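You operate a simulated robot arm through the tools that you are given. There is no shell and no other tool.

The job below is to be done with a simulated robot arm. You get a single attempt, and the scene is never put back.

JOB
Wipe the glue off the blue top piece and stand its heel on the bench.
Fine: draw the slide out first and leave it out; put the rag back; the heel goes back in the row; leave the other heels and top pieces where they are. What is to be rubbed or washed off counts as gone when no trace of it is left.

The check looks at the end state, three seconds after you hand in, the way a careful person would. Anything else that was tipped, shoved, dropped, spilled or broken makes it a failure.

ROBOT AND FRAMES
A 7-joint arm with a two-finger parallel gripper, fixed in place. Base frame: the origin is on the floor under the middle of its stand, x ahead of it, y to its left, z up; the work surface is at about z = 0.8. Units: m, degrees, N and s.
With the tool pointing down near the work surface it reaches from about 0.24 to 0.68 m from the base axis. Its first joint turns from -66.0 to 66.0 degrees. Payload 2.4 kg.
The TCP is the grasp point between the finger pads, 0.03 m short of the fingertips. In the tool frame z runs along the fingers and y along their closing line. Largest opening 0.094 m; finger width 0.028, thickness 0.01; the body of the gripper, 0.05 by 0.096 m, starts 0.055 m behind the TCP.
Orientation is told as [roll, pitch, yaw] about the base's x, y, z axes, in that order, counted from this pose: with the fingers straight down and closing along the base's y, the tool's x points along the base's -x, its y along +y and its z along -z.

CONTROLS
- The arm moves only by the tool move_arm. Its argument "commands" is a list that holds one entry, the list of rows, each a list of 7 numbers: the turn, a rotation vector about the base's x, y, z in units of 5 degrees (1.0 is 5 degrees), then the shift along the base's x, y, z in units of 25 mm (1.0 is 25 mm), then the finger opening in cm, from 0 to 9.4. In form: [[[rx, ry, rz, x, y, z, gripper], ...]]. A call has 1 to 20 rows; each row shifts and turns the commanded pose from where the row before left it. A call with a number of a shift or a turn outside -1 to 1 is refused whole. A row lasts 0.2 s, in which the tool goes at most 0.05 m and 8.6 degrees; a call with a longer step from one row to the next is refused whole, and so is a gripper value outside its range. A pose out of reach is approached as far as the arm can. The call stops where the force on the tool passes 40 N (or 10 N more than at its start, if that is more) or the arm is blocked; 0.2 s more then pass. The fingers move at their own pace (about 0.153 m/s each) and stop on an object; they squeeze with about 24 N. The grip force told is the motor's: it shows also when the fingers shut on nothing. Time passes only in rows, and 0.2 s behind the last, so rows that do not move let the fingers close. The reply holds the time, the measured pose of the TCP, the force on the tool along the base axes, the opening and the grip force, in the units named above and with some noise, with the torque about the TCP (base axes, N m) and any sound that the robot's microphone picked up.
- Cameras (640 x 400 px; columns grow to the right, rows downward): "scene" is fixed at [0.0446, 0.4733, 1.4565]; the picture's right is [-0.73, -0.69, 0.00], its down [-0.37, 0.39, -0.84] and it looks along [0.58, -0.61, -0.54] (base axes); focal length 347 px, centre (320, 200). "wrist" rides on the gripper at [0.076, 0.014, -0.103] in the tool frame; the picture's right is [-0.18, 0.98, 0.00], its down [-0.75, -0.14, -0.64] and it looks along [-0.63, -0.12, 0.77] (tool axes); focal length 243 px, centre (320, 200). There is no depth. A picture from a camera that has moved, and an enlarged one, comes with that camera's place and axes in the base frame and with its lens. The place of the scene camera against the robot may be out by one fixed shift of up to 0.012 m in any direction.
- get_image(camera): a new picture of that camera. No time passes.
- enlarge(camera, box): a new picture of the part [left, top, right, bottom] of that camera's present view, enlarged. No time passes.
- hand_in(): hands the job in; it is judged then, once.

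Places have to be worked out from the pictures, the camera data and where the tool is seen. Open the gripper and draw the arm clear of the work before you hand the job in, unless the task says otherwise.

The tools are called after "Call:" as name(argument=value, ...) on one line, values as JSON. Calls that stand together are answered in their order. move_arm: Moves the arm, as the interface text tells. Its arguments: {"type":"object","properties":{"commands":{"type":"array","items":{"type":"array","items":{"type":"array","items":{"type":"number"}}}}},"required":["commands"]} The other tools are called the same way: get_image (camera) takes a picture; enlarge (camera, box) takes an enlarged picture of a part of a camera's view; hand_in () hands the job in.

At the start:

```text
time: 0.0
tool_pos: [0.3755, 0.0829, 1.1751]
tool_rot: [0.1, 0.1, -0.1]
wrist_force: [-0.3, -0.4, -0.3]
moment: [0.02, -0.01, -0.02]
gripper_width: 0.0942
grip_force: 0.0
```

scene: 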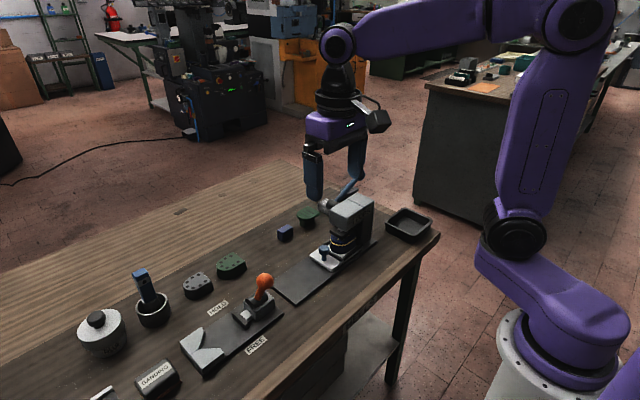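
wrist: 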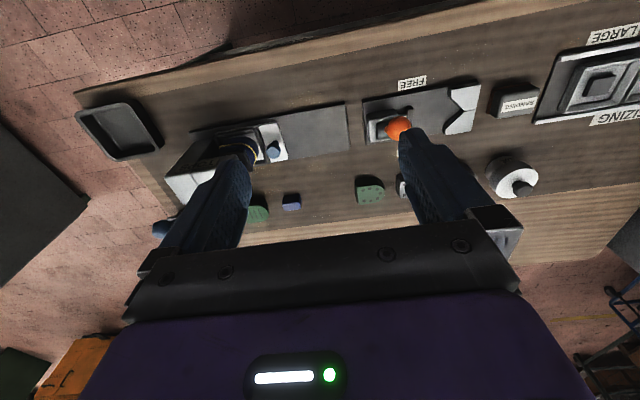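

I start by looking at the bench more closely with both cameras before moving anything.

Call:
enlarge(camera="scene", box=[60, 240, 300, 400])

Call:
enlarge(camera="scene", box=[220, 180, 440, 320])

Call:
enlarge(camera="wrist", box=[60, 60, 360, 240])

Call:
enlarge(camera="wrist", box=[340, 20, 640, 220])

```text
2.50 times, centred on (180, 320) of scene
camera zoom: at [0.0446, 0.4733, 1.4565], right [-0.73, -0.69, 0.0], down [-0.37, 0.39, -0.84], along [0.58, -0.61, -0.54], focal length 867 px, centre (670, -100)
```

zoom: 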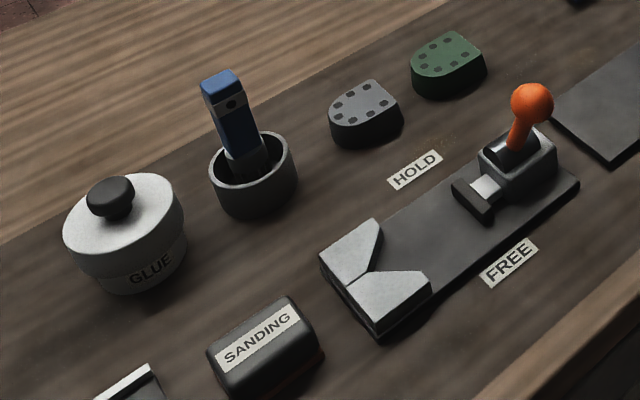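

```text
2.86 times, centred on (330, 250) of scene
camera zoom: at [0.0446, 0.4733, 1.4565], right [-0.73, -0.69, 0.0], down [-0.37, 0.39, -0.84], along [0.58, -0.61, -0.54], focal length 991 px, centre (291, 57)
```

zoom: 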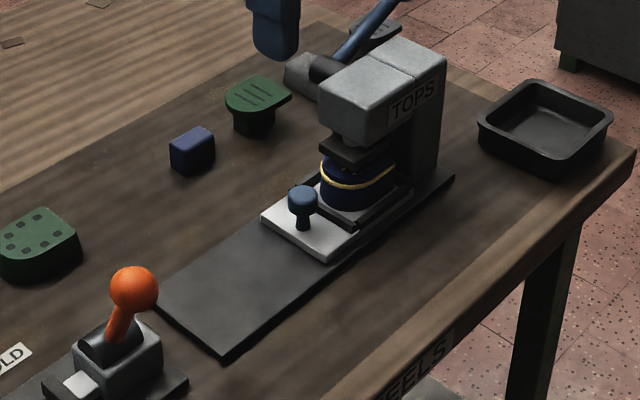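

```text
2.13 times, centred on (210, 150) of wrist
camera zoom: at [0.3006, 0.0982, 1.2786], right [0.18, 0.98, 0.0], down [0.75, -0.14, 0.64], along [0.63, -0.12, -0.77], focal length 518 px, centre (555, 307)
```

zoom: 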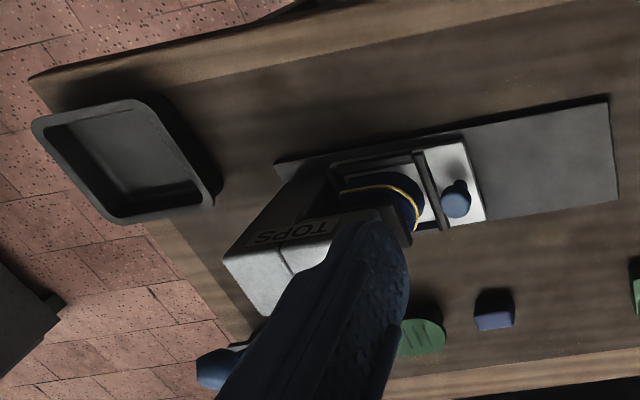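

```text
2.00 times, centred on (490, 120) of wrist
camera zoom: at [0.3006, 0.0982, 1.2786], right [0.18, 0.98, 0.0], down [0.75, -0.14, 0.64], along [0.63, -0.12, -0.77], focal length 485 px, centre (-20, 360)
```

zoom: 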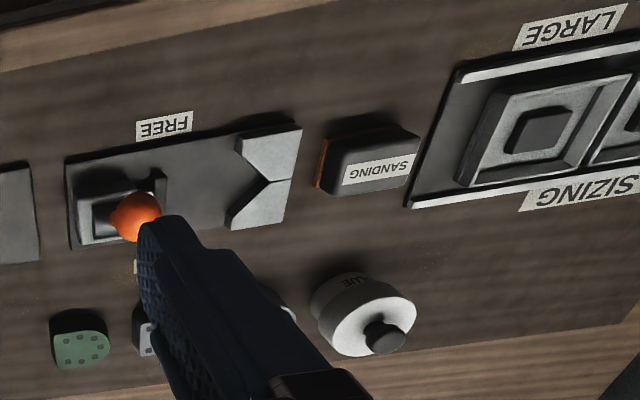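

The press ("TOPS") at roughly x=0.5, y=-0.15 holds the heel with a blue top piece and a yellow glue bead. I don't see the rag yet, so I'll move the arm toward -y to look around the press.

Call:
move_arm(commands=[[[0, 0, 0, -0.5, -1, 0, 9.4], [0, 0, 0, -0.5, -1, 0, 9.4], [0, 0, 0, -0.5, -1, 0, 9.4], [0, 0, 0, -0.5, -1, 0, 9.4], [0, 0, 0, 0, -1, 0, 9.4], [0, 0, 0, 0, -1, 0, 9.4], [0, 0, 0, 0, -1, 0, 9.4], [0, 0, 0, 0, -1, 0, 9.4]]])

Call:
get_image(camera="wrist")

Call:
get_image(camera="scene")

```text
time: 1.8
tool_pos: [0.3271, -0.1204, 1.176]
tool_rot: [0.0, -0.1, 0.0]
wrist_force: [0.0, -0.6, 0.8]
moment: [-0.01, -0.02, 0.0]
gripper_width: 0.0942
grip_force: 0.1
```

```text
taken
camera wrist: at [0.2516, -0.1034, 1.2787], right [0.18, 0.98, 0.0], down [0.75, -0.14, 0.64], along [0.63, -0.12, -0.77], focal length 243 px, centre (320, 200)
```

wrist: 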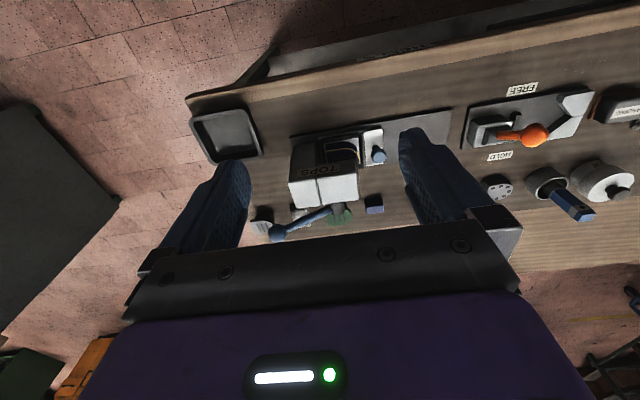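

```text
taken
```

scene: 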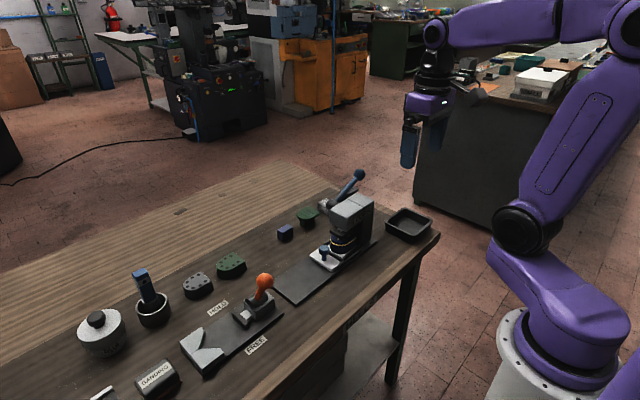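

Call:
enlarge(camera="wrist", box=[180, 90, 420, 250])

Call:
enlarge(camera="scene", box=[250, 150, 450, 290])

Call:
enlarge(camera="scene", box=[290, 160, 390, 225])

```text
2.50 times, centred on (300, 170) of wrist
camera zoom: at [0.2516, -0.1034, 1.2787], right [0.18, 0.98, 0.0], down [0.75, -0.14, 0.64], along [0.63, -0.12, -0.77], focal length 606 px, centre (370, 275)
```

zoom: 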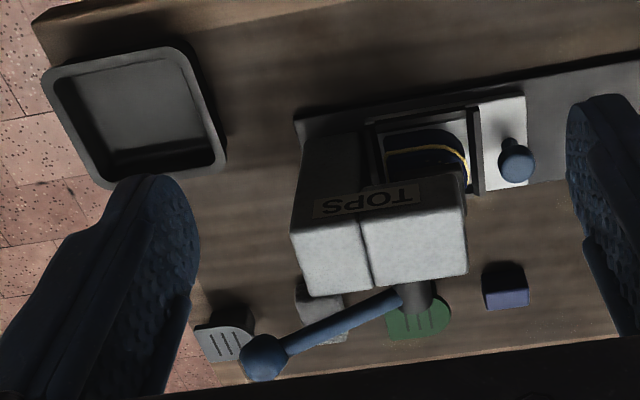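

```text
2.86 times, centred on (350, 220) of scene
camera zoom: at [0.0445, 0.4733, 1.4565], right [-0.73, -0.69, 0.0], down [-0.37, 0.39, -0.84], along [0.58, -0.61, -0.54], focal length 991 px, centre (234, 143)
```

zoom: 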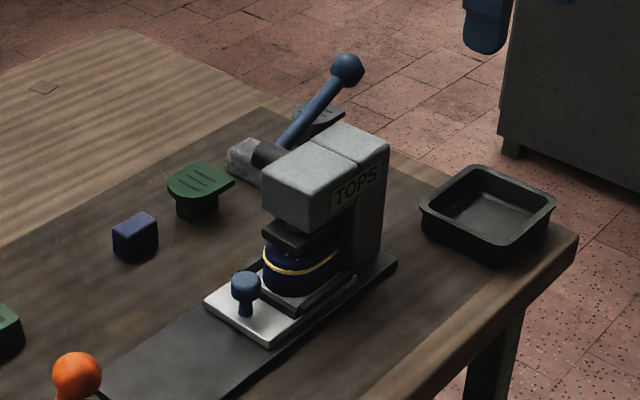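

```text
6.15 times, centred on (340, 192) of scene
camera zoom: at [0.0445, 0.4733, 1.4565], right [-0.73, -0.69, 0.0], down [-0.37, 0.39, -0.84], along [0.58, -0.61, -0.54], focal length 2134 px, centre (197, 246)
```

zoom: 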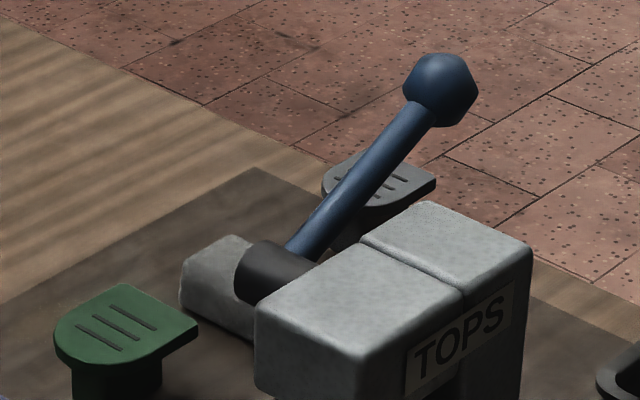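

No rag is visible near the press; the row behind it seems to be at x≈0.67 with a gap around y≈0.05. I'll go to the left side and look there.

Call:
move_arm(commands=[[[0, 0, 0, 0, 1, 0, 9.4], [0, 0, 0, 0, 1, 0, 9.4], [0, 0, 0, 0, 1, 0, 9.4], [0, 0, 0, 0, 1, 0, 9.4], [0, 0, 0, 0, 1, 0, 9.4], [0, 0, 0, 0, 1, 0, 9.4], [0, 0, 0, 0, 1, 0, 9.4], [0, 0, 0, 0, 1, 0, 9.4], [0, 0, 0, 0, 1, 0, 9.4], [0, 0, 0, 0, 1, 0, 9.4], [0, 0, 0, 0, 1, 0, 9.4], [0, 0, 0, 0, 1, 0, 9.4], [0, 0, 0, 0, 1, 0, 9.4], [0, 0, 0, 0, 1, 0, 9.4], [0, 0, 0, 0, 1, 0, 9.4], [0, 0, 0, 0, 1, 0, 9.4], [0, 0, 0, 0, 1, 0, 9.4], [0, 0, 0, 0, 1, 0, 9.4]]])

Call:
get_image(camera="wrist")

Call:
enlarge(camera="wrist", box=[160, 80, 420, 250])

Call:
enlarge(camera="wrist", box=[340, 40, 600, 210])

```text
time: 5.6
tool_pos: [0.3266, 0.333, 1.1757]
tool_rot: [0.0, 0.0, 0.0]
wrist_force: [-0.5, 0.5, -0.7]
moment: [0.01, 0.02, -0.03]
gripper_width: 0.0938
grip_force: 0.1
```

```text
taken
camera wrist: at [0.2507, 0.3483, 1.2782], right [0.18, 0.98, 0.0], down [0.75, -0.14, 0.64], along [0.63, -0.12, -0.77], focal length 243 px, centre (320, 200)
```

wrist: 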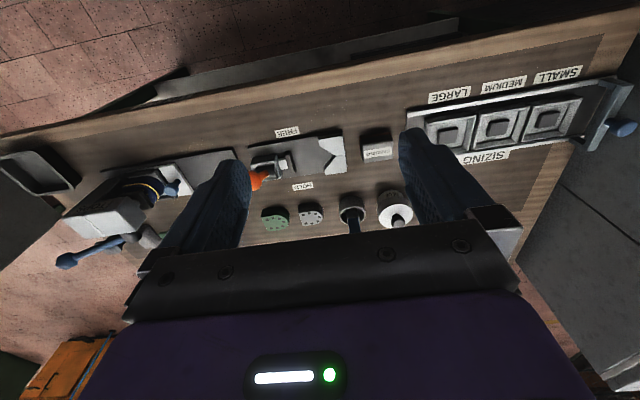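

```text
2.35 times, centred on (290, 165) of wrist
camera zoom: at [0.2507, 0.3483, 1.2782], right [0.18, 0.98, 0.0], down [0.75, -0.14, 0.64], along [0.63, -0.12, -0.77], focal length 571 px, centre (391, 282)
```

zoom: 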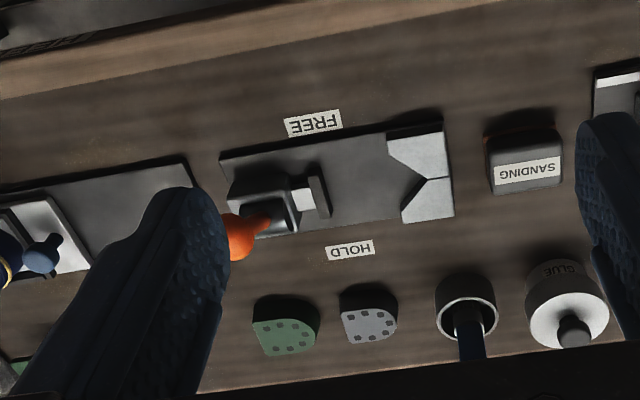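

```text
2.35 times, centred on (470, 125) of wrist
camera zoom: at [0.2507, 0.3483, 1.2782], right [0.18, 0.98, 0.0], down [0.75, -0.14, 0.64], along [0.63, -0.12, -0.77], focal length 571 px, centre (-33, 376)
```

zoom: 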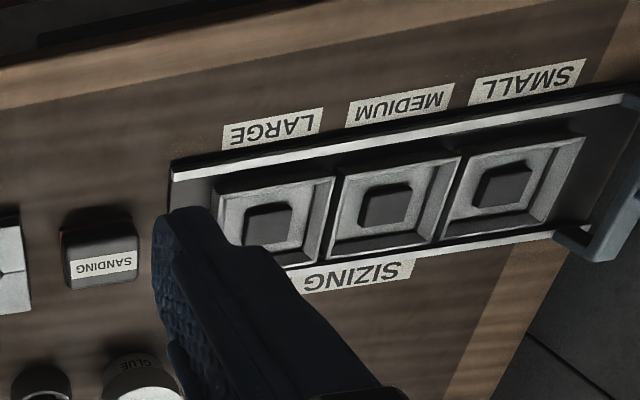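

The left side shows only sizing guides, sanding block, glue pot, brush mug — no rag. The light-grey lump behind the press and the blue block are candidates, so I'll hover over the press to look at the row behind it.

Call:
move_arm(commands=[[[0, 0, 0, 0, -1, 0, 9.4], [0, 0, 0, 0, -1, 0, 9.4], [0, 0, 0, 0, -1, 0, 9.4], [0, 0, 0, 0, -1, 0, 9.4], [0, 0, 0, 0, -1, 0, 9.4], [0, 0, 0, 0, -1, 0, 9.4], [0, 0, 0, 0, -1, 0, 9.4], [0, 0, 0, 0, -1, 0, 9.4], [0, 0, 0, 0, -1, 0, 9.4], [0, 0, 0, 0, -1, 0, 9.4], [0, 0, 0, 0, -1, 0, 9.4], [0, 0, 0, 0, -1, 0, 9.4], [0, 0, 0, 1, -1, 0, 9.4], [0, 0, 0, 1, -1, 0, 9.4], [0, 0, 0, 1, -1, 0, 9.4], [0, 0, 0, 1, -1, 0, 9.4], [0, 0, 0, 1, -1, 0, 9.4], [0, 0, 0, 0, -1, 0, 9.4], [0, 0, 0, 0, -1, 0, 9.4]]])

Call:
get_image(camera="wrist")

Call:
enlarge(camera="wrist", box=[200, 80, 440, 230])

```text
time: 9.6
tool_pos: [0.4526, -0.1423, 1.1748]
tool_rot: [0.0, 0.0, 0.0]
wrist_force: [-0.1, -0.2, -0.5]
moment: [0.01, -0.01, 0.0]
gripper_width: 0.0939
grip_force: 0.0
```

```text
taken
camera wrist: at [0.3771, -0.1271, 1.2775], right [0.18, 0.98, 0.0], down [0.75, -0.14, 0.64], along [0.63, -0.12, -0.77], focal length 243 px, centre (320, 200)
```

wrist: 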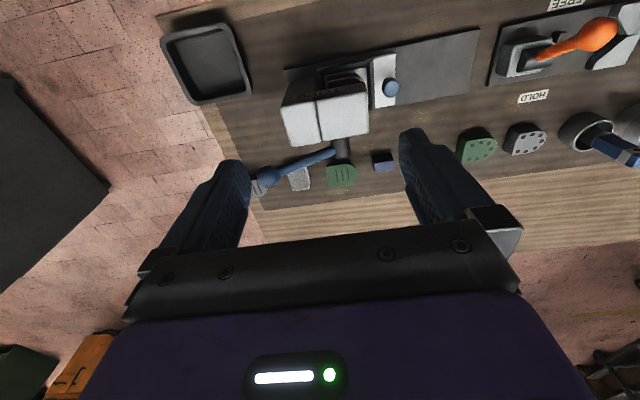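

```text
2.67 times, centred on (320, 155) of wrist
camera zoom: at [0.3771, -0.1271, 1.2775], right [0.18, 0.98, 0.0], down [0.75, -0.14, 0.64], along [0.63, -0.12, -0.77], focal length 647 px, centre (320, 320)
```

zoom: 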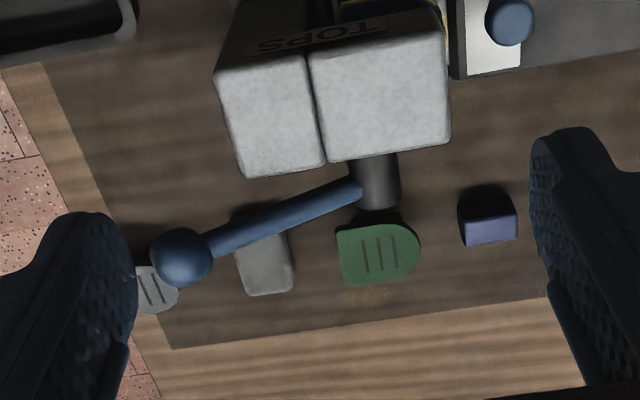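

I see in the row: grey-slit heel, light-grey block, green-slit heel, blue block, then a gap. I'll move closer over the row (staying above the lever ball at z≈1.0) to identify the rag.

Call:
move_arm(commands=[[[0, 0, 0, 1, 0, -0.8, 9.4], [0, 0, 0, 1, 0, -0.8, 9.4], [0, 0, 0, 1, 0, -0.8, 9.4], [0, 0, 0, 0.8, 0, -0.8, 9.4]]])

Call:
get_image(camera="wrist")

Call:
enlarge(camera="wrist", box=[220, 60, 420, 190])

Call:
enlarge(camera="scene", box=[270, 190, 350, 245])

Call:
enlarge(camera="scene", box=[120, 250, 220, 340])

```text
time: 10.6
tool_pos: [0.5449, -0.1427, 1.0957]
tool_rot: [-0.1, 0.1, 0.0]
wrist_force: [-1.0, -0.3, 0.0]
moment: [0.02, -0.04, -0.01]
gripper_width: 0.0939
grip_force: 0.0
```

```text
taken
camera wrist: at [0.4689, -0.1276, 1.1984], right [0.18, 0.98, 0.0], down [0.75, -0.14, 0.64], along [0.63, -0.12, -0.77], focal length 243 px, centre (320, 200)
```

wrist: 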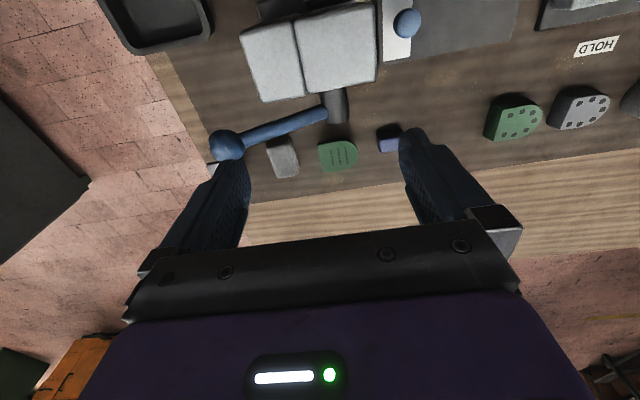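

```text
3.08 times, centred on (320, 125) of wrist
camera zoom: at [0.4689, -0.1276, 1.1984], right [0.18, 0.98, 0.0], down [0.75, -0.14, 0.64], along [0.63, -0.12, -0.77], focal length 746 px, centre (320, 431)
```

zoom: 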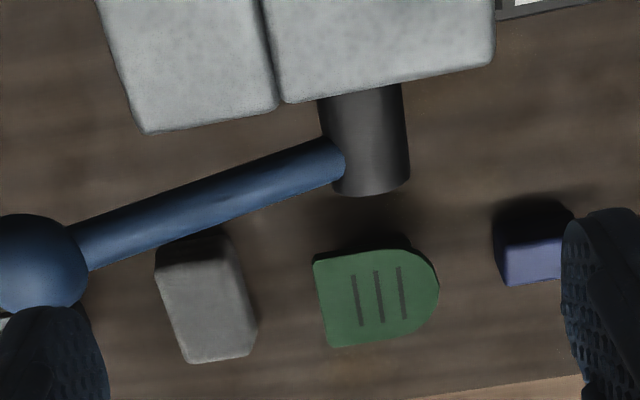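

```text
7.27 times, centred on (310, 218) of scene
camera zoom: at [0.0446, 0.4733, 1.4565], right [-0.73, -0.69, 0.0], down [-0.37, 0.39, -0.84], along [0.58, -0.61, -0.54], focal length 2521 px, centre (393, 73)
```

zoom: 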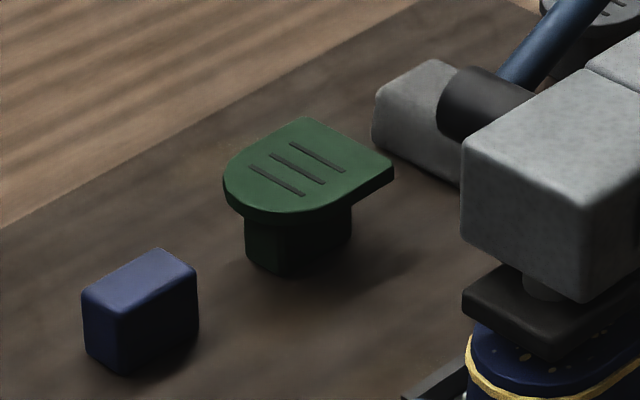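

```text
4.44 times, centred on (170, 295) of scene
camera zoom: at [0.0446, 0.4733, 1.4565], right [-0.73, -0.69, 0.0], down [-0.37, 0.39, -0.84], along [0.58, -0.61, -0.54], focal length 1541 px, centre (987, -222)
```

zoom: 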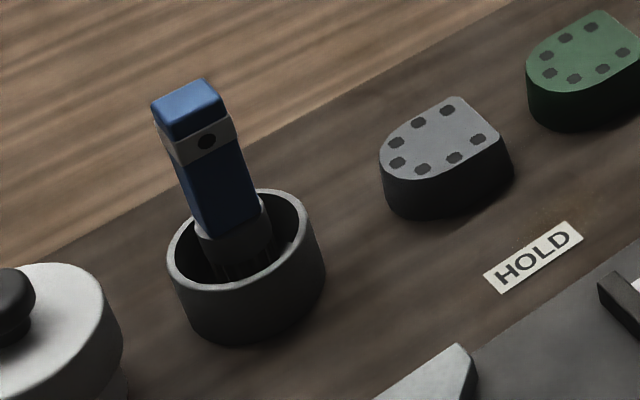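

The thick dotted pieces look like the heels, the thin slotted plates on pegs the top pieces, and the soft-cornered light-grey pad at about (0.67,-0.23) is most likely the rag. I'll zoom the scene view on the press to see whether the pad is pressing on the heel.

Call:
enlarge(camera="scene", box=[300, 220, 380, 270])

Call:
enlarge(camera="scene", box=[310, 155, 400, 215])

Call:
enlarge(camera="scene", box=[380, 190, 450, 250])

```text
8.00 times, centred on (340, 245) of scene
camera zoom: at [0.0446, 0.4733, 1.4565], right [-0.73, -0.69, 0.0], down [-0.37, 0.39, -0.84], along [0.58, -0.61, -0.54], focal length 2774 px, centre (160, -160)
```

zoom: 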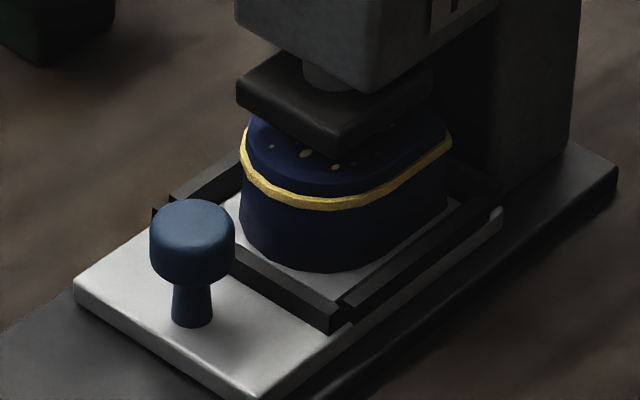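

```text
6.67 times, centred on (355, 185) of scene
camera zoom: at [0.0446, 0.4733, 1.4565], right [-0.73, -0.69, 0.0], down [-0.37, 0.39, -0.84], along [0.58, -0.61, -0.54], focal length 2311 px, centre (87, 300)
```

zoom: 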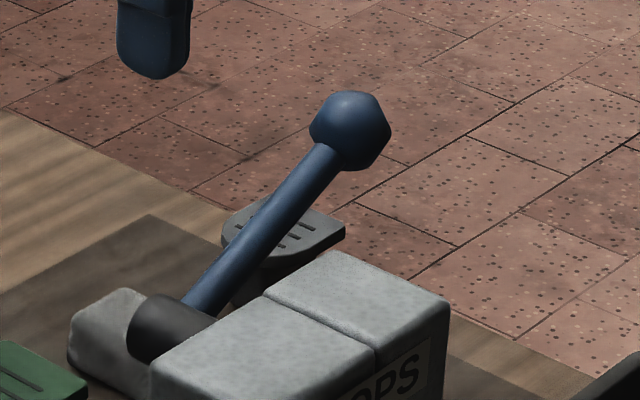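

```text
6.67 times, centred on (415, 220) of scene
camera zoom: at [0.0446, 0.4733, 1.4565], right [-0.73, -0.69, 0.0], down [-0.37, 0.39, -0.84], along [0.58, -0.61, -0.54], focal length 2311 px, centre (-313, 67)
```

zoom: 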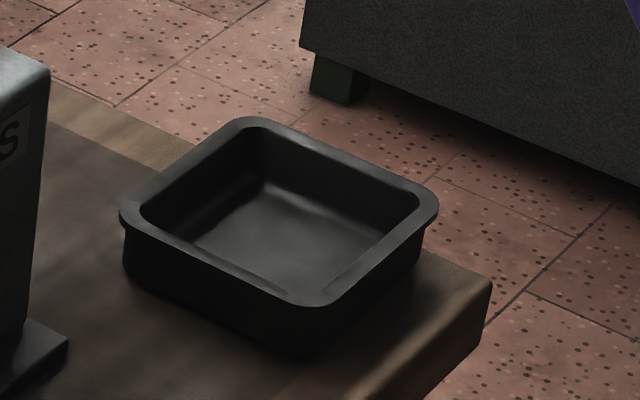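

The press pad sits clear above the heel with the lever up, so the slide should be free; there is also a yellow bead all round the seam and some yellow dots on top. I'll check the bench front/label area and the rest for any other rag-like item.

Call:
enlarge(camera="scene", box=[300, 270, 440, 370])

Call:
enlarge(camera="scene", box=[60, 300, 220, 400])

Call:
enlarge(camera="scene", box=[160, 240, 320, 360])

```text
4.00 times, centred on (370, 320) of scene
camera zoom: at [0.0446, 0.4733, 1.4565], right [-0.73, -0.69, 0.0], down [-0.37, 0.39, -0.84], along [0.58, -0.61, -0.54], focal length 1387 px, centre (120, -280)
```

zoom: 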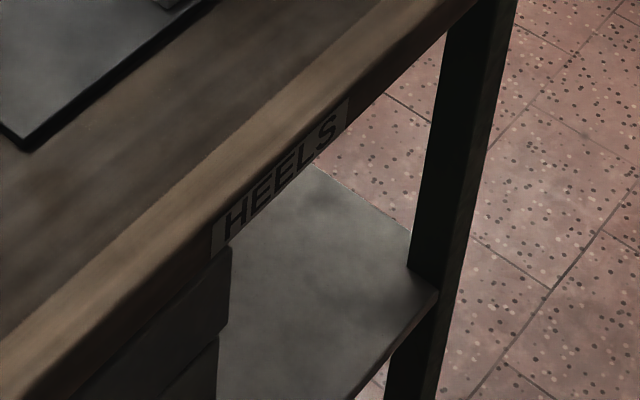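

```text
4.00 times, centred on (140, 350) of scene
camera zoom: at [0.0446, 0.4733, 1.4565], right [-0.73, -0.69, 0.0], down [-0.37, 0.39, -0.84], along [0.58, -0.61, -0.54], focal length 1387 px, centre (1040, -400)
```

zoom: 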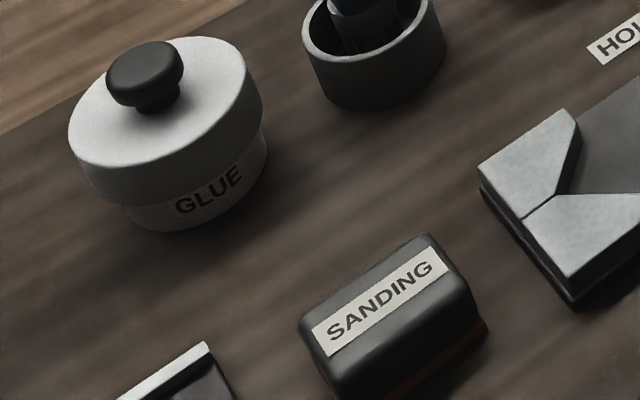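

```text
3.33 times, centred on (240, 300) of scene
camera zoom: at [0.0446, 0.4733, 1.4565], right [-0.73, -0.69, 0.0], down [-0.37, 0.39, -0.84], along [0.58, -0.61, -0.54], focal length 1156 px, centre (587, -133)
```

zoom: 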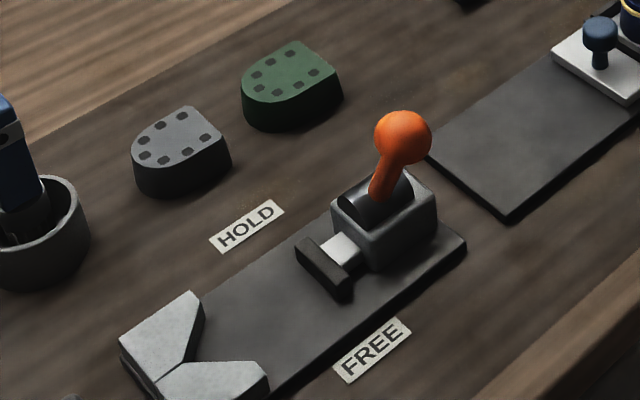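

"HEELS" just labels the bench, so the light-grey pad is the rag. Knob is estimated at about (0.512, -0.033, 0.853) and the slide runs along +y; I'll yaw the tool -90° (camera on the +y side, fingers closing along x) and hover near the knob to check.

Call:
move_arm(commands=[[[0, 0, -1, -0.08, 0.4, 0, 9.4], [0, 0, -1, -0.08, 0.4, 0, 9.4], [0, 0, -1, -0.08, 0.4, 0, 9.4], [0, 0, -1, -0.08, 0.4, 0, 9.4], [0, 0, -1, -0.08, 0.4, 0, 9.4], [0, 0, -1, -0.08, 0.4, 0, 9.4], [0, 0, -1, -0.08, 0.4, 0, 9.4], [0, 0, -1, -0.08, 0.4, -0.2, 9.4], [0, 0, -1, -0.08, 0.4, -0.2, 9.4], [0, 0, -1, -0.08, 0.4, -0.2, 9.4], [0, 0, -1, -0.08, 0.4, -0.2, 9.4], [0, 0, -1, -0.08, 0.4, -0.2, 9.4], [0, 0, -1, -0.08, 0.4, -0.2, 9.4], [0, 0, -1, -0.08, 0.4, -0.2, 9.4], [0, 0, -1, -0.08, 0.4, -0.2, 9.4], [0, 0, -1, -0.08, 0.4, -0.2, 9.4], [0, 0, -1, -0.08, 0.4, -0.2, 9.4], [0, 0, -1, 0, 0, 0, 9.4]]])

Call:
get_image(camera="wrist")

Call:
get_image(camera="scene")

```text
time: 14.4
tool_pos: [0.5122, 0.0282, 1.0458]
tool_rot: [0.0, 0.0, -90.1]
wrist_force: [-0.3, -0.6, -0.1]
moment: [0.02, 0.03, 0.0]
gripper_width: 0.0941
grip_force: 0.0
```

```text
taken
camera wrist: at [0.5269, 0.1058, 1.1488], right [0.98, -0.19, 0.0], down [-0.14, -0.75, 0.64], along [-0.12, -0.63, -0.77], focal length 243 px, centre (320, 200)
```

wrist: 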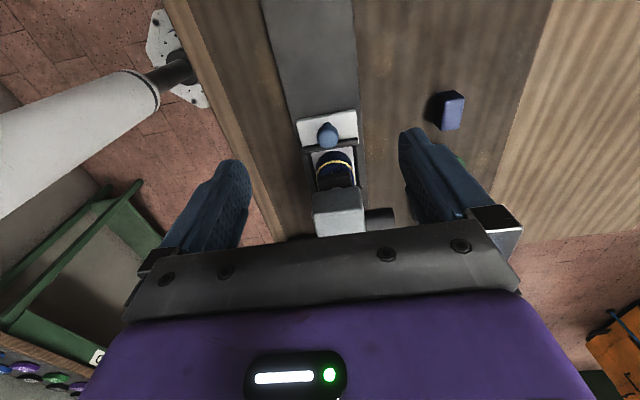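

```text
taken
```

scene: 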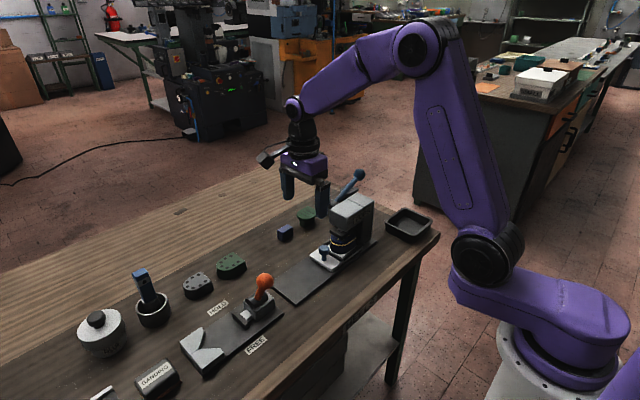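

The yaw worked. I'll zoom on knob, heel and press pad from this side.

Call:
enlarge(camera="wrist", box=[270, 100, 400, 240])

Call:
enlarge(camera="wrist", box=[290, 110, 380, 200])

```text
2.86 times, centred on (335, 170) of wrist
camera zoom: at [0.5269, 0.1058, 1.1488], right [0.98, -0.19, 0.0], down [-0.14, -0.75, 0.64], along [-0.12, -0.63, -0.77], focal length 693 px, centre (277, 286)
```

zoom: 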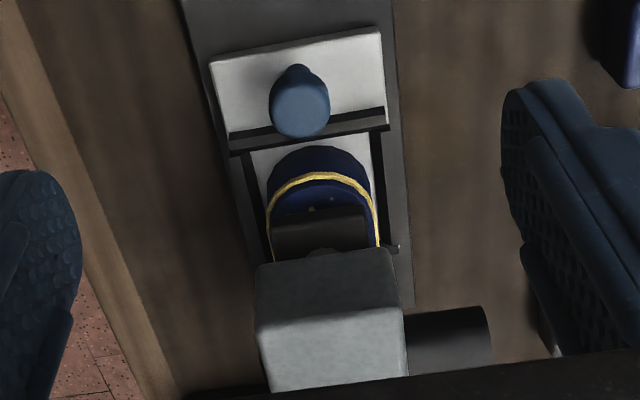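

```text
4.44 times, centred on (335, 155) of wrist
camera zoom: at [0.5269, 0.1058, 1.1488], right [0.98, -0.19, 0.0], down [-0.14, -0.75, 0.64], along [-0.12, -0.63, -0.77], focal length 1078 px, centre (253, 400)
```

zoom: 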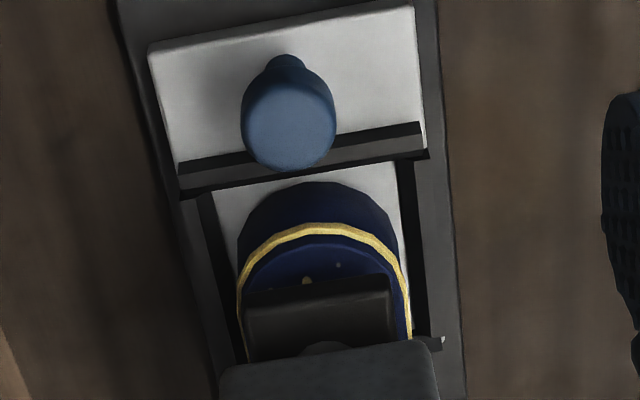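

Knob is at about (0.511, -0.033) with its head near z 0.845–0.87. I'll descend above it to TCP z≈0.90 with the fingers straddling in x, opening 6 cm.

Call:
move_arm(commands=[[[0, 0, 0, 0, -0.4, -1, 6], [0, 0, 0, 0, -0.4, -1, 6], [0, 0, 0, 0, -0.4, -1, 6], [0, 0, 0, 0, -0.4, -1, 6], [0, 0, 0, 0, -0.4, -1, 6], [0, 0, 0, 0, -0.4, -0.8, 6], [0, 0, 0, 0, 0, 0, 6]]])

Call:
get_image(camera="wrist")

Call:
enlarge(camera="scene", box=[280, 190, 380, 270])

```text
time: 16.0
tool_pos: [0.512, -0.0323, 0.9011]
tool_rot: [0.0, 0.0, -90.1]
wrist_force: [0.0, -1.5, -0.6]
moment: [-0.01, 0.05, 0.02]
gripper_width: 0.06
grip_force: 0.0
```

```text
taken
camera wrist: at [0.5272, 0.0458, 1.0033], right [0.98, -0.18, 0.0], down [-0.14, -0.75, 0.64], along [-0.12, -0.63, -0.77], focal length 243 px, centre (320, 200)
```

wrist: 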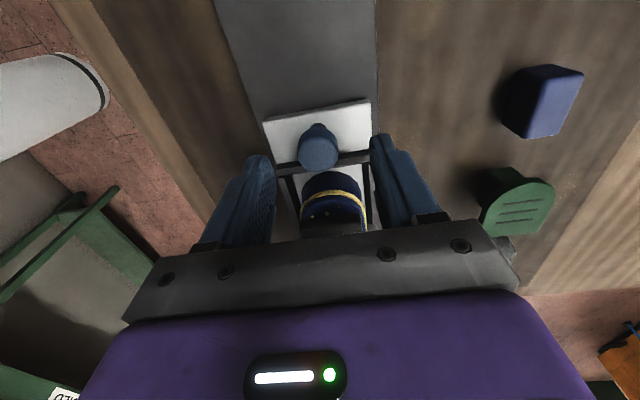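

```text
5.00 times, centred on (330, 230) of scene
camera zoom: at [0.0446, 0.4733, 1.4565], right [-0.73, -0.69, 0.0], down [-0.37, 0.39, -0.84], along [0.58, -0.61, -0.54], focal length 1734 px, centre (270, 50)
```

zoom: 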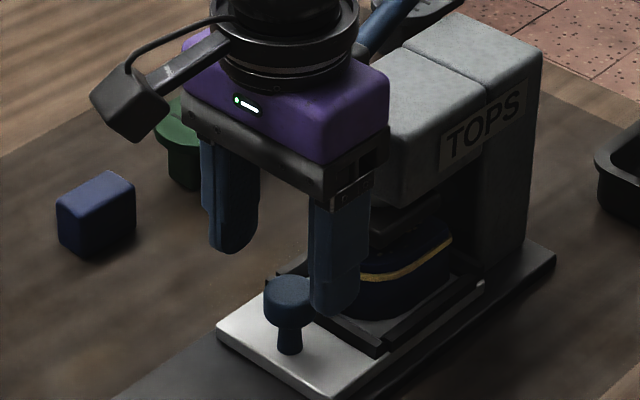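

Fingers straddle the knob and the scene camera reads about 7 mm high in z. I'll lower to TCP z≈0.862 and close on the knob head.

Call:
move_arm(commands=[[[0, 0, 0, 0, 0, -0.6, 6], [0, 0, 0, 0, 0, -0.6, 6], [0, 0, 0, 0, 0, -0.36, 6], [0, 0, 0, 0, 0, 0, 6]]])

Call:
get_image(camera="wrist")

Call:
enlarge(camera="scene", box=[280, 190, 380, 270])

```text
time: 17.0
tool_pos: [0.5115, -0.0332, 0.8601]
tool_rot: [0.0, -0.1, -89.9]
wrist_force: [-0.1, 0.3, -0.3]
moment: [-0.01, 0.01, 0.01]
gripper_width: 0.06
grip_force: 0.0
```

```text
taken
camera wrist: at [0.5272, 0.0447, 0.964], right [0.98, -0.18, 0.0], down [-0.14, -0.75, 0.64], along [-0.12, -0.63, -0.77], focal length 243 px, centre (320, 200)
```

wrist: 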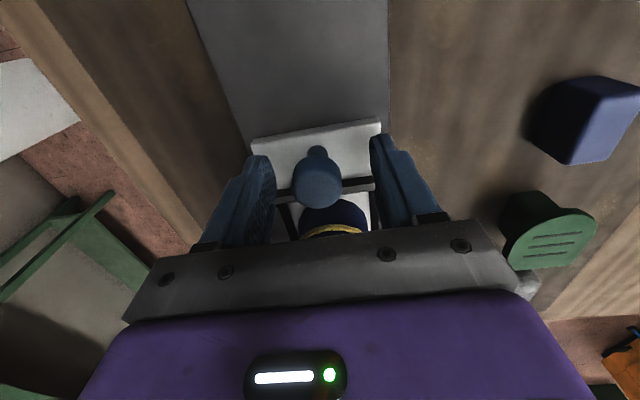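

```text
5.00 times, centred on (330, 230) of scene
camera zoom: at [0.0446, 0.4733, 1.4565], right [-0.73, -0.69, 0.0], down [-0.37, 0.39, -0.84], along [0.58, -0.61, -0.54], focal length 1734 px, centre (270, 50)
```

zoom: 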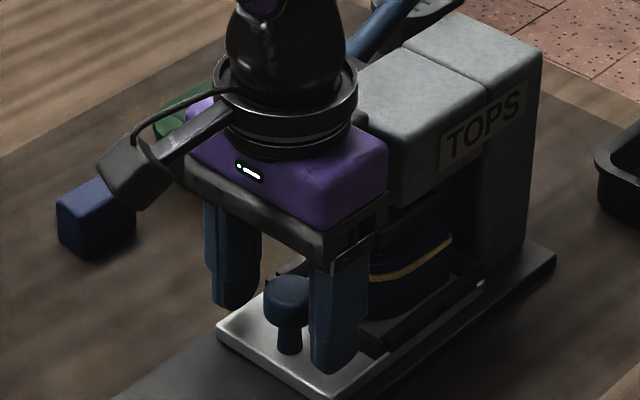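

The knob centre looks like y≈-0.027; I'll shift 6 mm to +y and close on it.

Call:
move_arm(commands=[[[0, 0, 0, 0, 0.24, 0, 6], [0, 0, 0, 0, 0, 0, 2], [0, 0, 0, 0, 0, 0, 2], [0, 0, 0, 0, 0, 0, 2]]])

Call:
get_image(camera="wrist")

```text
time: 18.0
tool_pos: [0.5105, -0.0265, 0.8621]
tool_rot: [-0.3, 0.1, -90.1]
wrist_force: [-20.7, -0.6, 8.4]
moment: [-0.14, -0.02, -0.37]
gripper_width: 0.0298
grip_force: 44.9
```

```text
taken
camera wrist: at [0.5259, 0.0506, 0.9644], right [0.98, -0.19, -0.01], down [-0.14, -0.75, 0.64], along [-0.12, -0.63, -0.77], focal length 243 px, centre (320, 200)
```

wrist: 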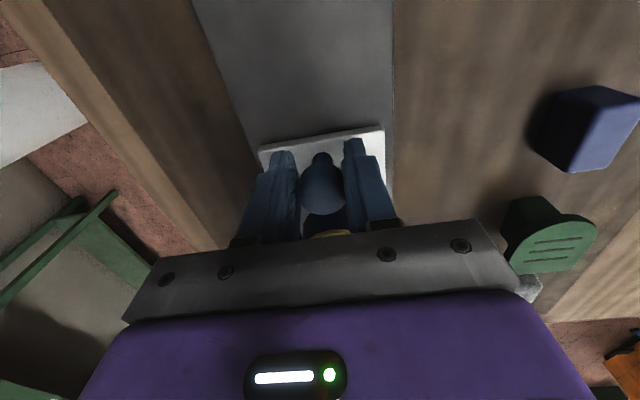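

Gripped (3 cm) but with a -21 N side load in x, so the knob sits slightly to -x of the tool. I'll ease the tool to -x a couple of mm.

Call:
move_arm(commands=[[[0, 0, 0, -0.06, 0, 0, 2], [0, 0, 0, 0, 0, 0, 2]]])

```text
time: 18.6
tool_pos: [0.5096, -0.0268, 0.863]
tool_rot: [-0.1, 0.0, -90.0]
wrist_force: [-13.3, -2.0, -4.3]
moment: [0.51, 0.16, -0.21]
gripper_width: 0.0297
grip_force: 45.1
```

Side load dropped; another 2.5 mm to -x.

Call:
move_arm(commands=[[[0, 0, 0, -0.1, 0, 0, 2], [0, 0, 0, 0, 0, 0, 2]]])

```text
time: 19.2
tool_pos: [0.5099, -0.0263, 0.861]
tool_rot: [0.3, 0.0, -89.9]
wrist_force: [5.7, 0.8, -19.9]
moment: [0.69, -0.07, 0.04]
gripper_width: 0.0298
grip_force: 44.9
```

Side load is nearly zero now. I'll draw the slide gently along +y by 10 mm and read the force.

Call:
move_arm(commands=[[[0, 0, 0, 0, 0.2, 0, 2], [0, 0, 0, 0, 0.2, 0, 2], [0, 0, 0, 0, 0, 0, 2]]])

Call:
get_image(camera="wrist")

Call:
enlarge(camera="scene", box=[280, 190, 380, 270])

```text
time: 20.0
tool_pos: [0.5103, -0.0164, 0.8627]
tool_rot: [0.4, 0.0, -89.8]
wrist_force: [22.1, 0.6, -27.0]
moment: [0.27, 0.02, 0.26]
gripper_width: 0.0301
grip_force: 44.9
```

```text
taken
camera wrist: at [0.5242, 0.061, 0.9648], right [0.98, -0.18, 0.01], down [-0.14, -0.75, 0.64], along [-0.11, -0.63, -0.77], focal length 243 px, centre (320, 200)
```

wrist: 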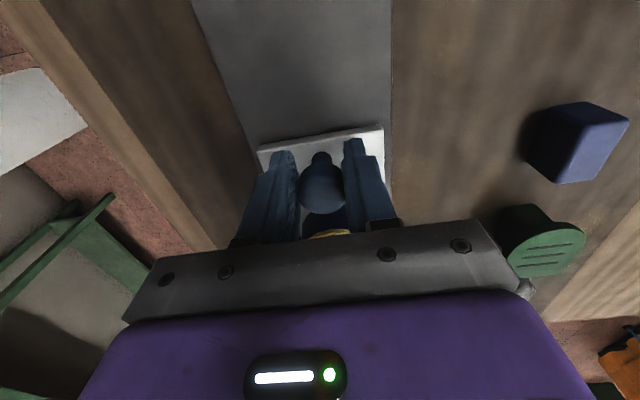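

```text
5.00 times, centred on (330, 230) of scene
camera zoom: at [0.0456, 0.4733, 1.4565], right [-0.73, -0.69, 0.0], down [-0.37, 0.39, -0.84], along [0.58, -0.61, -0.54], focal length 1734 px, centre (270, 50)
```

zoom: 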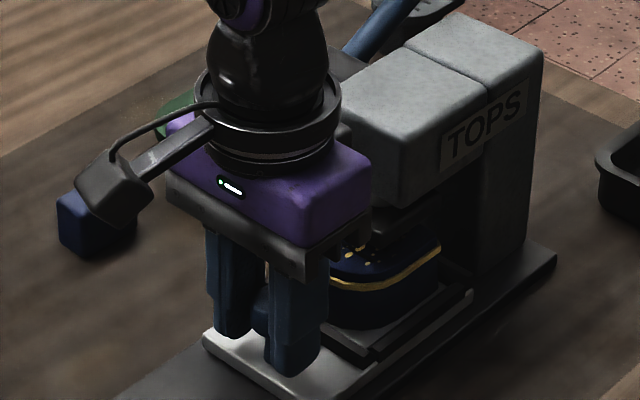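

The slide and heel move freely with the knob. There's built-up side stress, so I'll relax x by +1.5 mm and z by -1.5 mm before continuing.

Call:
move_arm(commands=[[[0, 0, 0, 0.06, 0, -0.06, 2], [0, 0, 0, 0, 0, 0, 2]]])

```text
time: 20.6
tool_pos: [0.5083, -0.017, 0.8627]
tool_rot: [0.1, 0.0, -90.0]
wrist_force: [4.1, 1.4, 30.2]
moment: [-0.4, 0.14, 0.18]
gripper_width: 0.0298
grip_force: 44.4
```

z flipped to +30 N; I'll wait a moment with a tiny z correction and read again.

Call:
move_arm(commands=[[[0, 0, 0, 0, 0, 0.03, 2], [0, 0, 0, 0, 0, 0, 2], [0, 0, 0, 0, 0, 0, 2]]])

```text
time: 21.4
tool_pos: [0.5095, -0.0166, 0.8613]
tool_rot: [0.2, -0.1, -90.1]
wrist_force: [8.6, -0.6, 23.4]
moment: [-0.6, -0.12, 0.04]
gripper_width: 0.0297
grip_force: 45.3
```

Still +23 N in z; I'll nudge z up 0.5 mm while pulling 20 mm along +y.

Call:
move_arm(commands=[[[0, 0, 0, 0, 0.2, 0.02, 2], [0, 0, 0, 0, 0.2, 0, 2], [0, 0, 0, 0, 0.2, 0, 2], [0, 0, 0, 0, 0.2, 0, 2], [0, 0, 0, 0, 0, 0, 2]]])

```text
time: 22.6
tool_pos: [0.5095, 0.004, 0.862]
tool_rot: [0.2, 0.0, -90.1]
wrist_force: [12.2, -0.1, 12.5]
moment: [-0.2, -0.12, 0.09]
gripper_width: 0.0296
grip_force: 44.7
```

Slide is moving with almost no resistance in y. I'll pull another 60 mm.

Call:
move_arm(commands=[[[0, 0, 0, 0, 0.3, 0.01, 2], [0, 0, 0, 0, 0.3, 0, 2], [0, 0, 0, 0, 0.3, 0, 2], [0, 0, 0, 0, 0.3, 0, 2], [0, 0, 0, 0, 0.3, 0, 2], [0, 0, 0, 0, 0.3, 0, 2], [0, 0, 0, 0, 0.3, 0, 2], [0, 0, 0, 0, 0.3, 0, 2], [0, 0, 0, 0, 0, 0, 2]]])

Call:
enlarge(camera="scene", box=[250, 190, 390, 290])

```text
time: 24.6
tool_pos: [0.5099, 0.0649, 0.8622]
tool_rot: [0.1, 0.0, -90.0]
wrist_force: [15.5, -0.4, 2.2]
moment: [-0.17, -0.06, 0.09]
gripper_width: 0.0296
grip_force: 44.6
```

```text
4.00 times, centred on (320, 240) of scene
camera zoom: at [0.0449, 0.4733, 1.4565], right [-0.73, -0.69, 0.0], down [-0.37, 0.39, -0.84], along [0.58, -0.61, -0.54], focal length 1387 px, centre (320, 40)
```

zoom: 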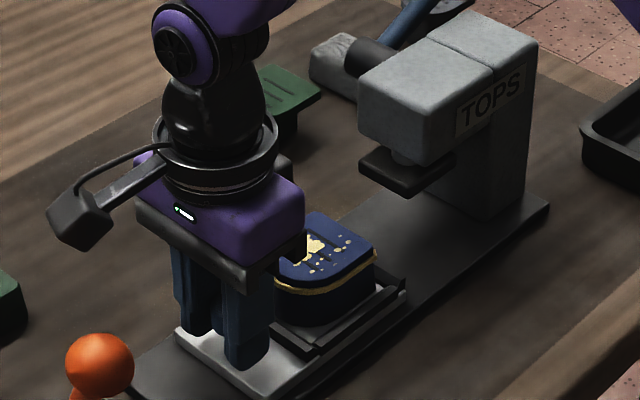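

The slide is nearly out and the top of the blue piece shows a yellow glue smear and specks. I'll continue to the stop in small steps.

Call:
move_arm(commands=[[[0, 0, 0, 0.02, 0.2, 0, 2], [0, 0, 0, 0.02, 0.2, 0, 2], [0, 0, 0, 0, 0.2, 0, 2], [0, 0, 0, 0, 0.2, 0, 2], [0, 0, 0, 0, 0.2, 0, 2], [0, 0, 0, 0, 0, 0, 2]]])

Call:
enlarge(camera="scene", box=[250, 190, 390, 290])

```text
time: 26.0
tool_pos: [0.5104, 0.0898, 0.8618]
tool_rot: [0.1, 0.0, -90.0]
wrist_force: [0.7, 0.2, 34.4]
moment: [-0.42, 0.05, -0.1]
gripper_width: 0.0296
grip_force: 45.1
```

```text
4.00 times, centred on (320, 240) of scene
camera zoom: at [0.044, 0.4732, 1.4565], right [-0.73, -0.69, 0.0], down [-0.37, 0.39, -0.84], along [0.58, -0.61, -0.54], focal length 1387 px, centre (320, 40)
```

zoom: 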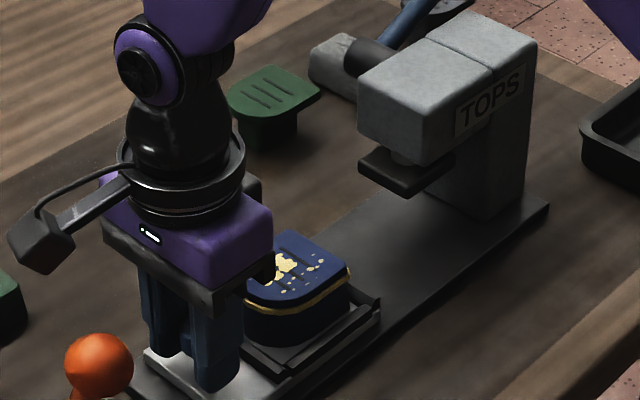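

The slide is nearly at the end of its base; I'll ease z up 1 mm and inch on to find the stop, keeping the wrist camera clear of the orange lever.

Call:
move_arm(commands=[[[0, 0, 0, 0, 0, 0.04, 2], [0, 0, 0, 0, 0.12, 0, 2], [0, 0, 0, 0, 0.12, 0, 2], [0, 0, 0, 0, 0.12, 0, 2], [0, 0, 0, 0, 0, 0, 2]]])

Call:
enlarge(camera="scene", box=[240, 200, 360, 290])

```text
time: 27.2
tool_pos: [0.5106, 0.0983, 0.8622]
tool_rot: [-0.1, 0.0, -90.0]
wrist_force: [8.2, -0.4, 8.0]
moment: [-0.33, 0.02, -0.09]
gripper_width: 0.0296
grip_force: 45.4
```

```text
4.44 times, centred on (300, 245) of scene
camera zoom: at [0.0446, 0.4733, 1.4565], right [-0.73, -0.69, 0.0], down [-0.37, 0.39, -0.84], along [0.58, -0.61, -0.54], focal length 1541 px, centre (409, 0)
```

zoom: 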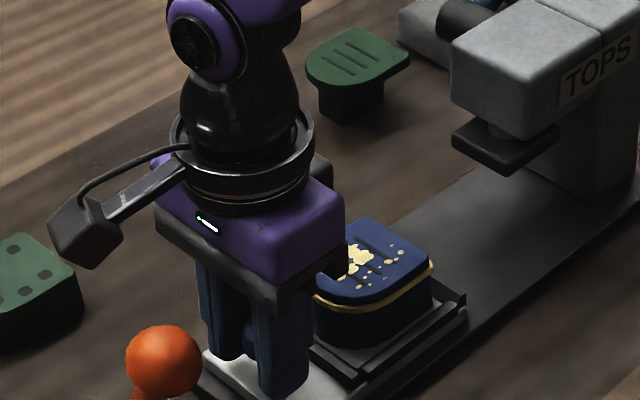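

The slide still hasn't reached a stop after 125 mm. I'll inch 9 mm more while watching the y force.

Call:
move_arm(commands=[[[0, 0, 0, 0, 0.12, 0, 2], [0, 0, 0, 0, 0.12, 0, 2], [0, 0, 0, 0, 0.12, 0, 2], [0, 0, 0, 0, 0, 0, 2]]])

Call:
get_image(camera="wrist")

Call:
enlarge(camera="scene", box=[240, 200, 360, 290])

```text
time: 28.2
tool_pos: [0.5103, 0.1025, 0.8623]
tool_rot: [-0.4, -0.1, -90.3]
wrist_force: [0.2, -29.9, -1.0]
moment: [-0.7, 0.04, 0.2]
gripper_width: 0.0296
grip_force: 45.3
```

```text
taken
camera wrist: at [0.5261, 0.1803, 0.9645], right [0.98, -0.19, 0.0], down [-0.14, -0.75, 0.64], along [-0.13, -0.63, -0.76], focal length 243 px, centre (320, 200)
```

wrist: 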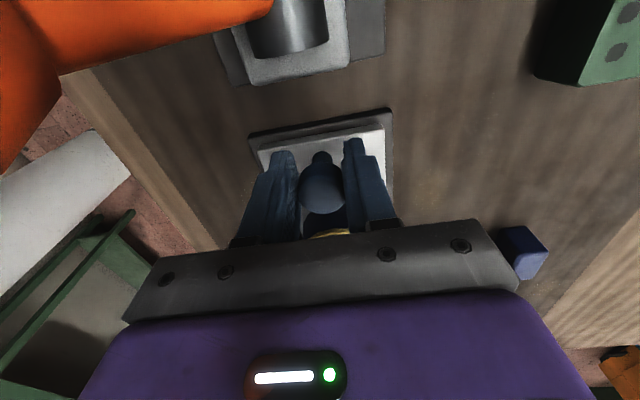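

```text
4.44 times, centred on (300, 245) of scene
camera zoom: at [0.0446, 0.4726, 1.4567], right [-0.73, -0.69, 0.0], down [-0.37, 0.39, -0.84], along [0.58, -0.61, -0.54], focal length 1541 px, centre (409, 0)
```

zoom: 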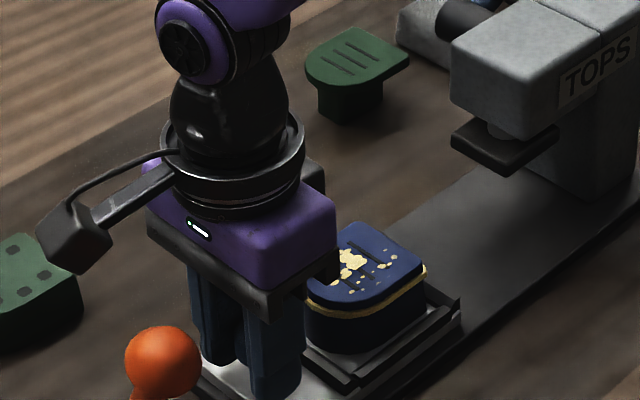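

The stop is reached (-30 N in y at y=0.1025), so the slide is fully out. I'll relax y, open the fingers and rise straight up.

Call:
move_arm(commands=[[[0, 0, 0, 0, -0.2, 0, 2], [0, 0, 0, 0, 0, 0, 5.5], [0, 0, 0, 0, 0, 0, 5.5], [0, 0, 0, 0, 0, 0.6, 5.5], [0, 0, 0, 0, 0, 1, 5.5], [0, 0, 0, 0, 0, 1, 5.5], [0, 0, 0, 0, 0, 1, 5.5], [0, 0, 0, 0, 0, 1, 5.5], [0, 0, 0, 0, 0, 1, 5.5], [0, 0, 0, 0, 0, 1, 5.5], [0, 0, 0, 0, 0, 1, 5.5]]])

Call:
get_image(camera="wrist")

Call:
enlarge(camera="scene", box=[240, 200, 360, 290])

```text
time: 30.6
tool_pos: [0.5106, 0.1009, 1.0511]
tool_rot: [0.0, 0.0, -89.9]
wrist_force: [-0.5, -0.1, -0.6]
moment: [0.0, 0.0, 0.02]
gripper_width: 0.0552
grip_force: 0.0
```

```text
taken
camera wrist: at [0.526, 0.1784, 1.1547], right [0.98, -0.18, 0.0], down [-0.14, -0.75, 0.64], along [-0.12, -0.63, -0.77], focal length 243 px, centre (320, 200)
```

wrist: 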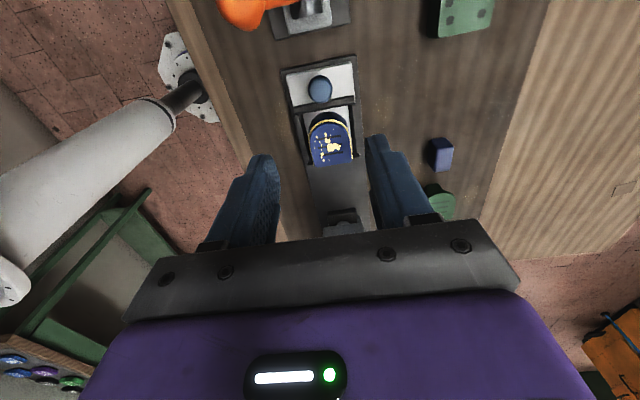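

```text
4.44 times, centred on (300, 245) of scene
camera zoom: at [0.0446, 0.4733, 1.4565], right [-0.73, -0.69, 0.0], down [-0.37, 0.39, -0.84], along [0.58, -0.61, -0.54], focal length 1541 px, centre (409, 0)
```

zoom: 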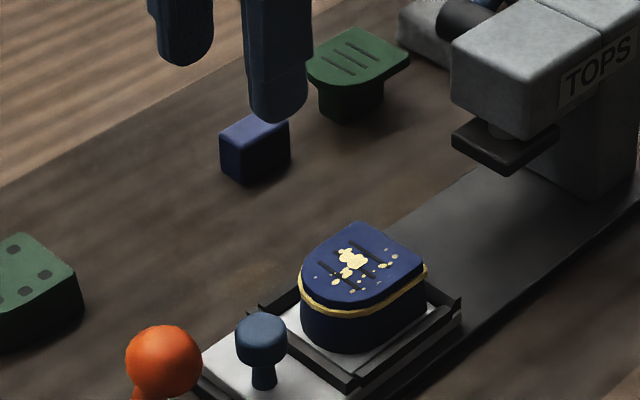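

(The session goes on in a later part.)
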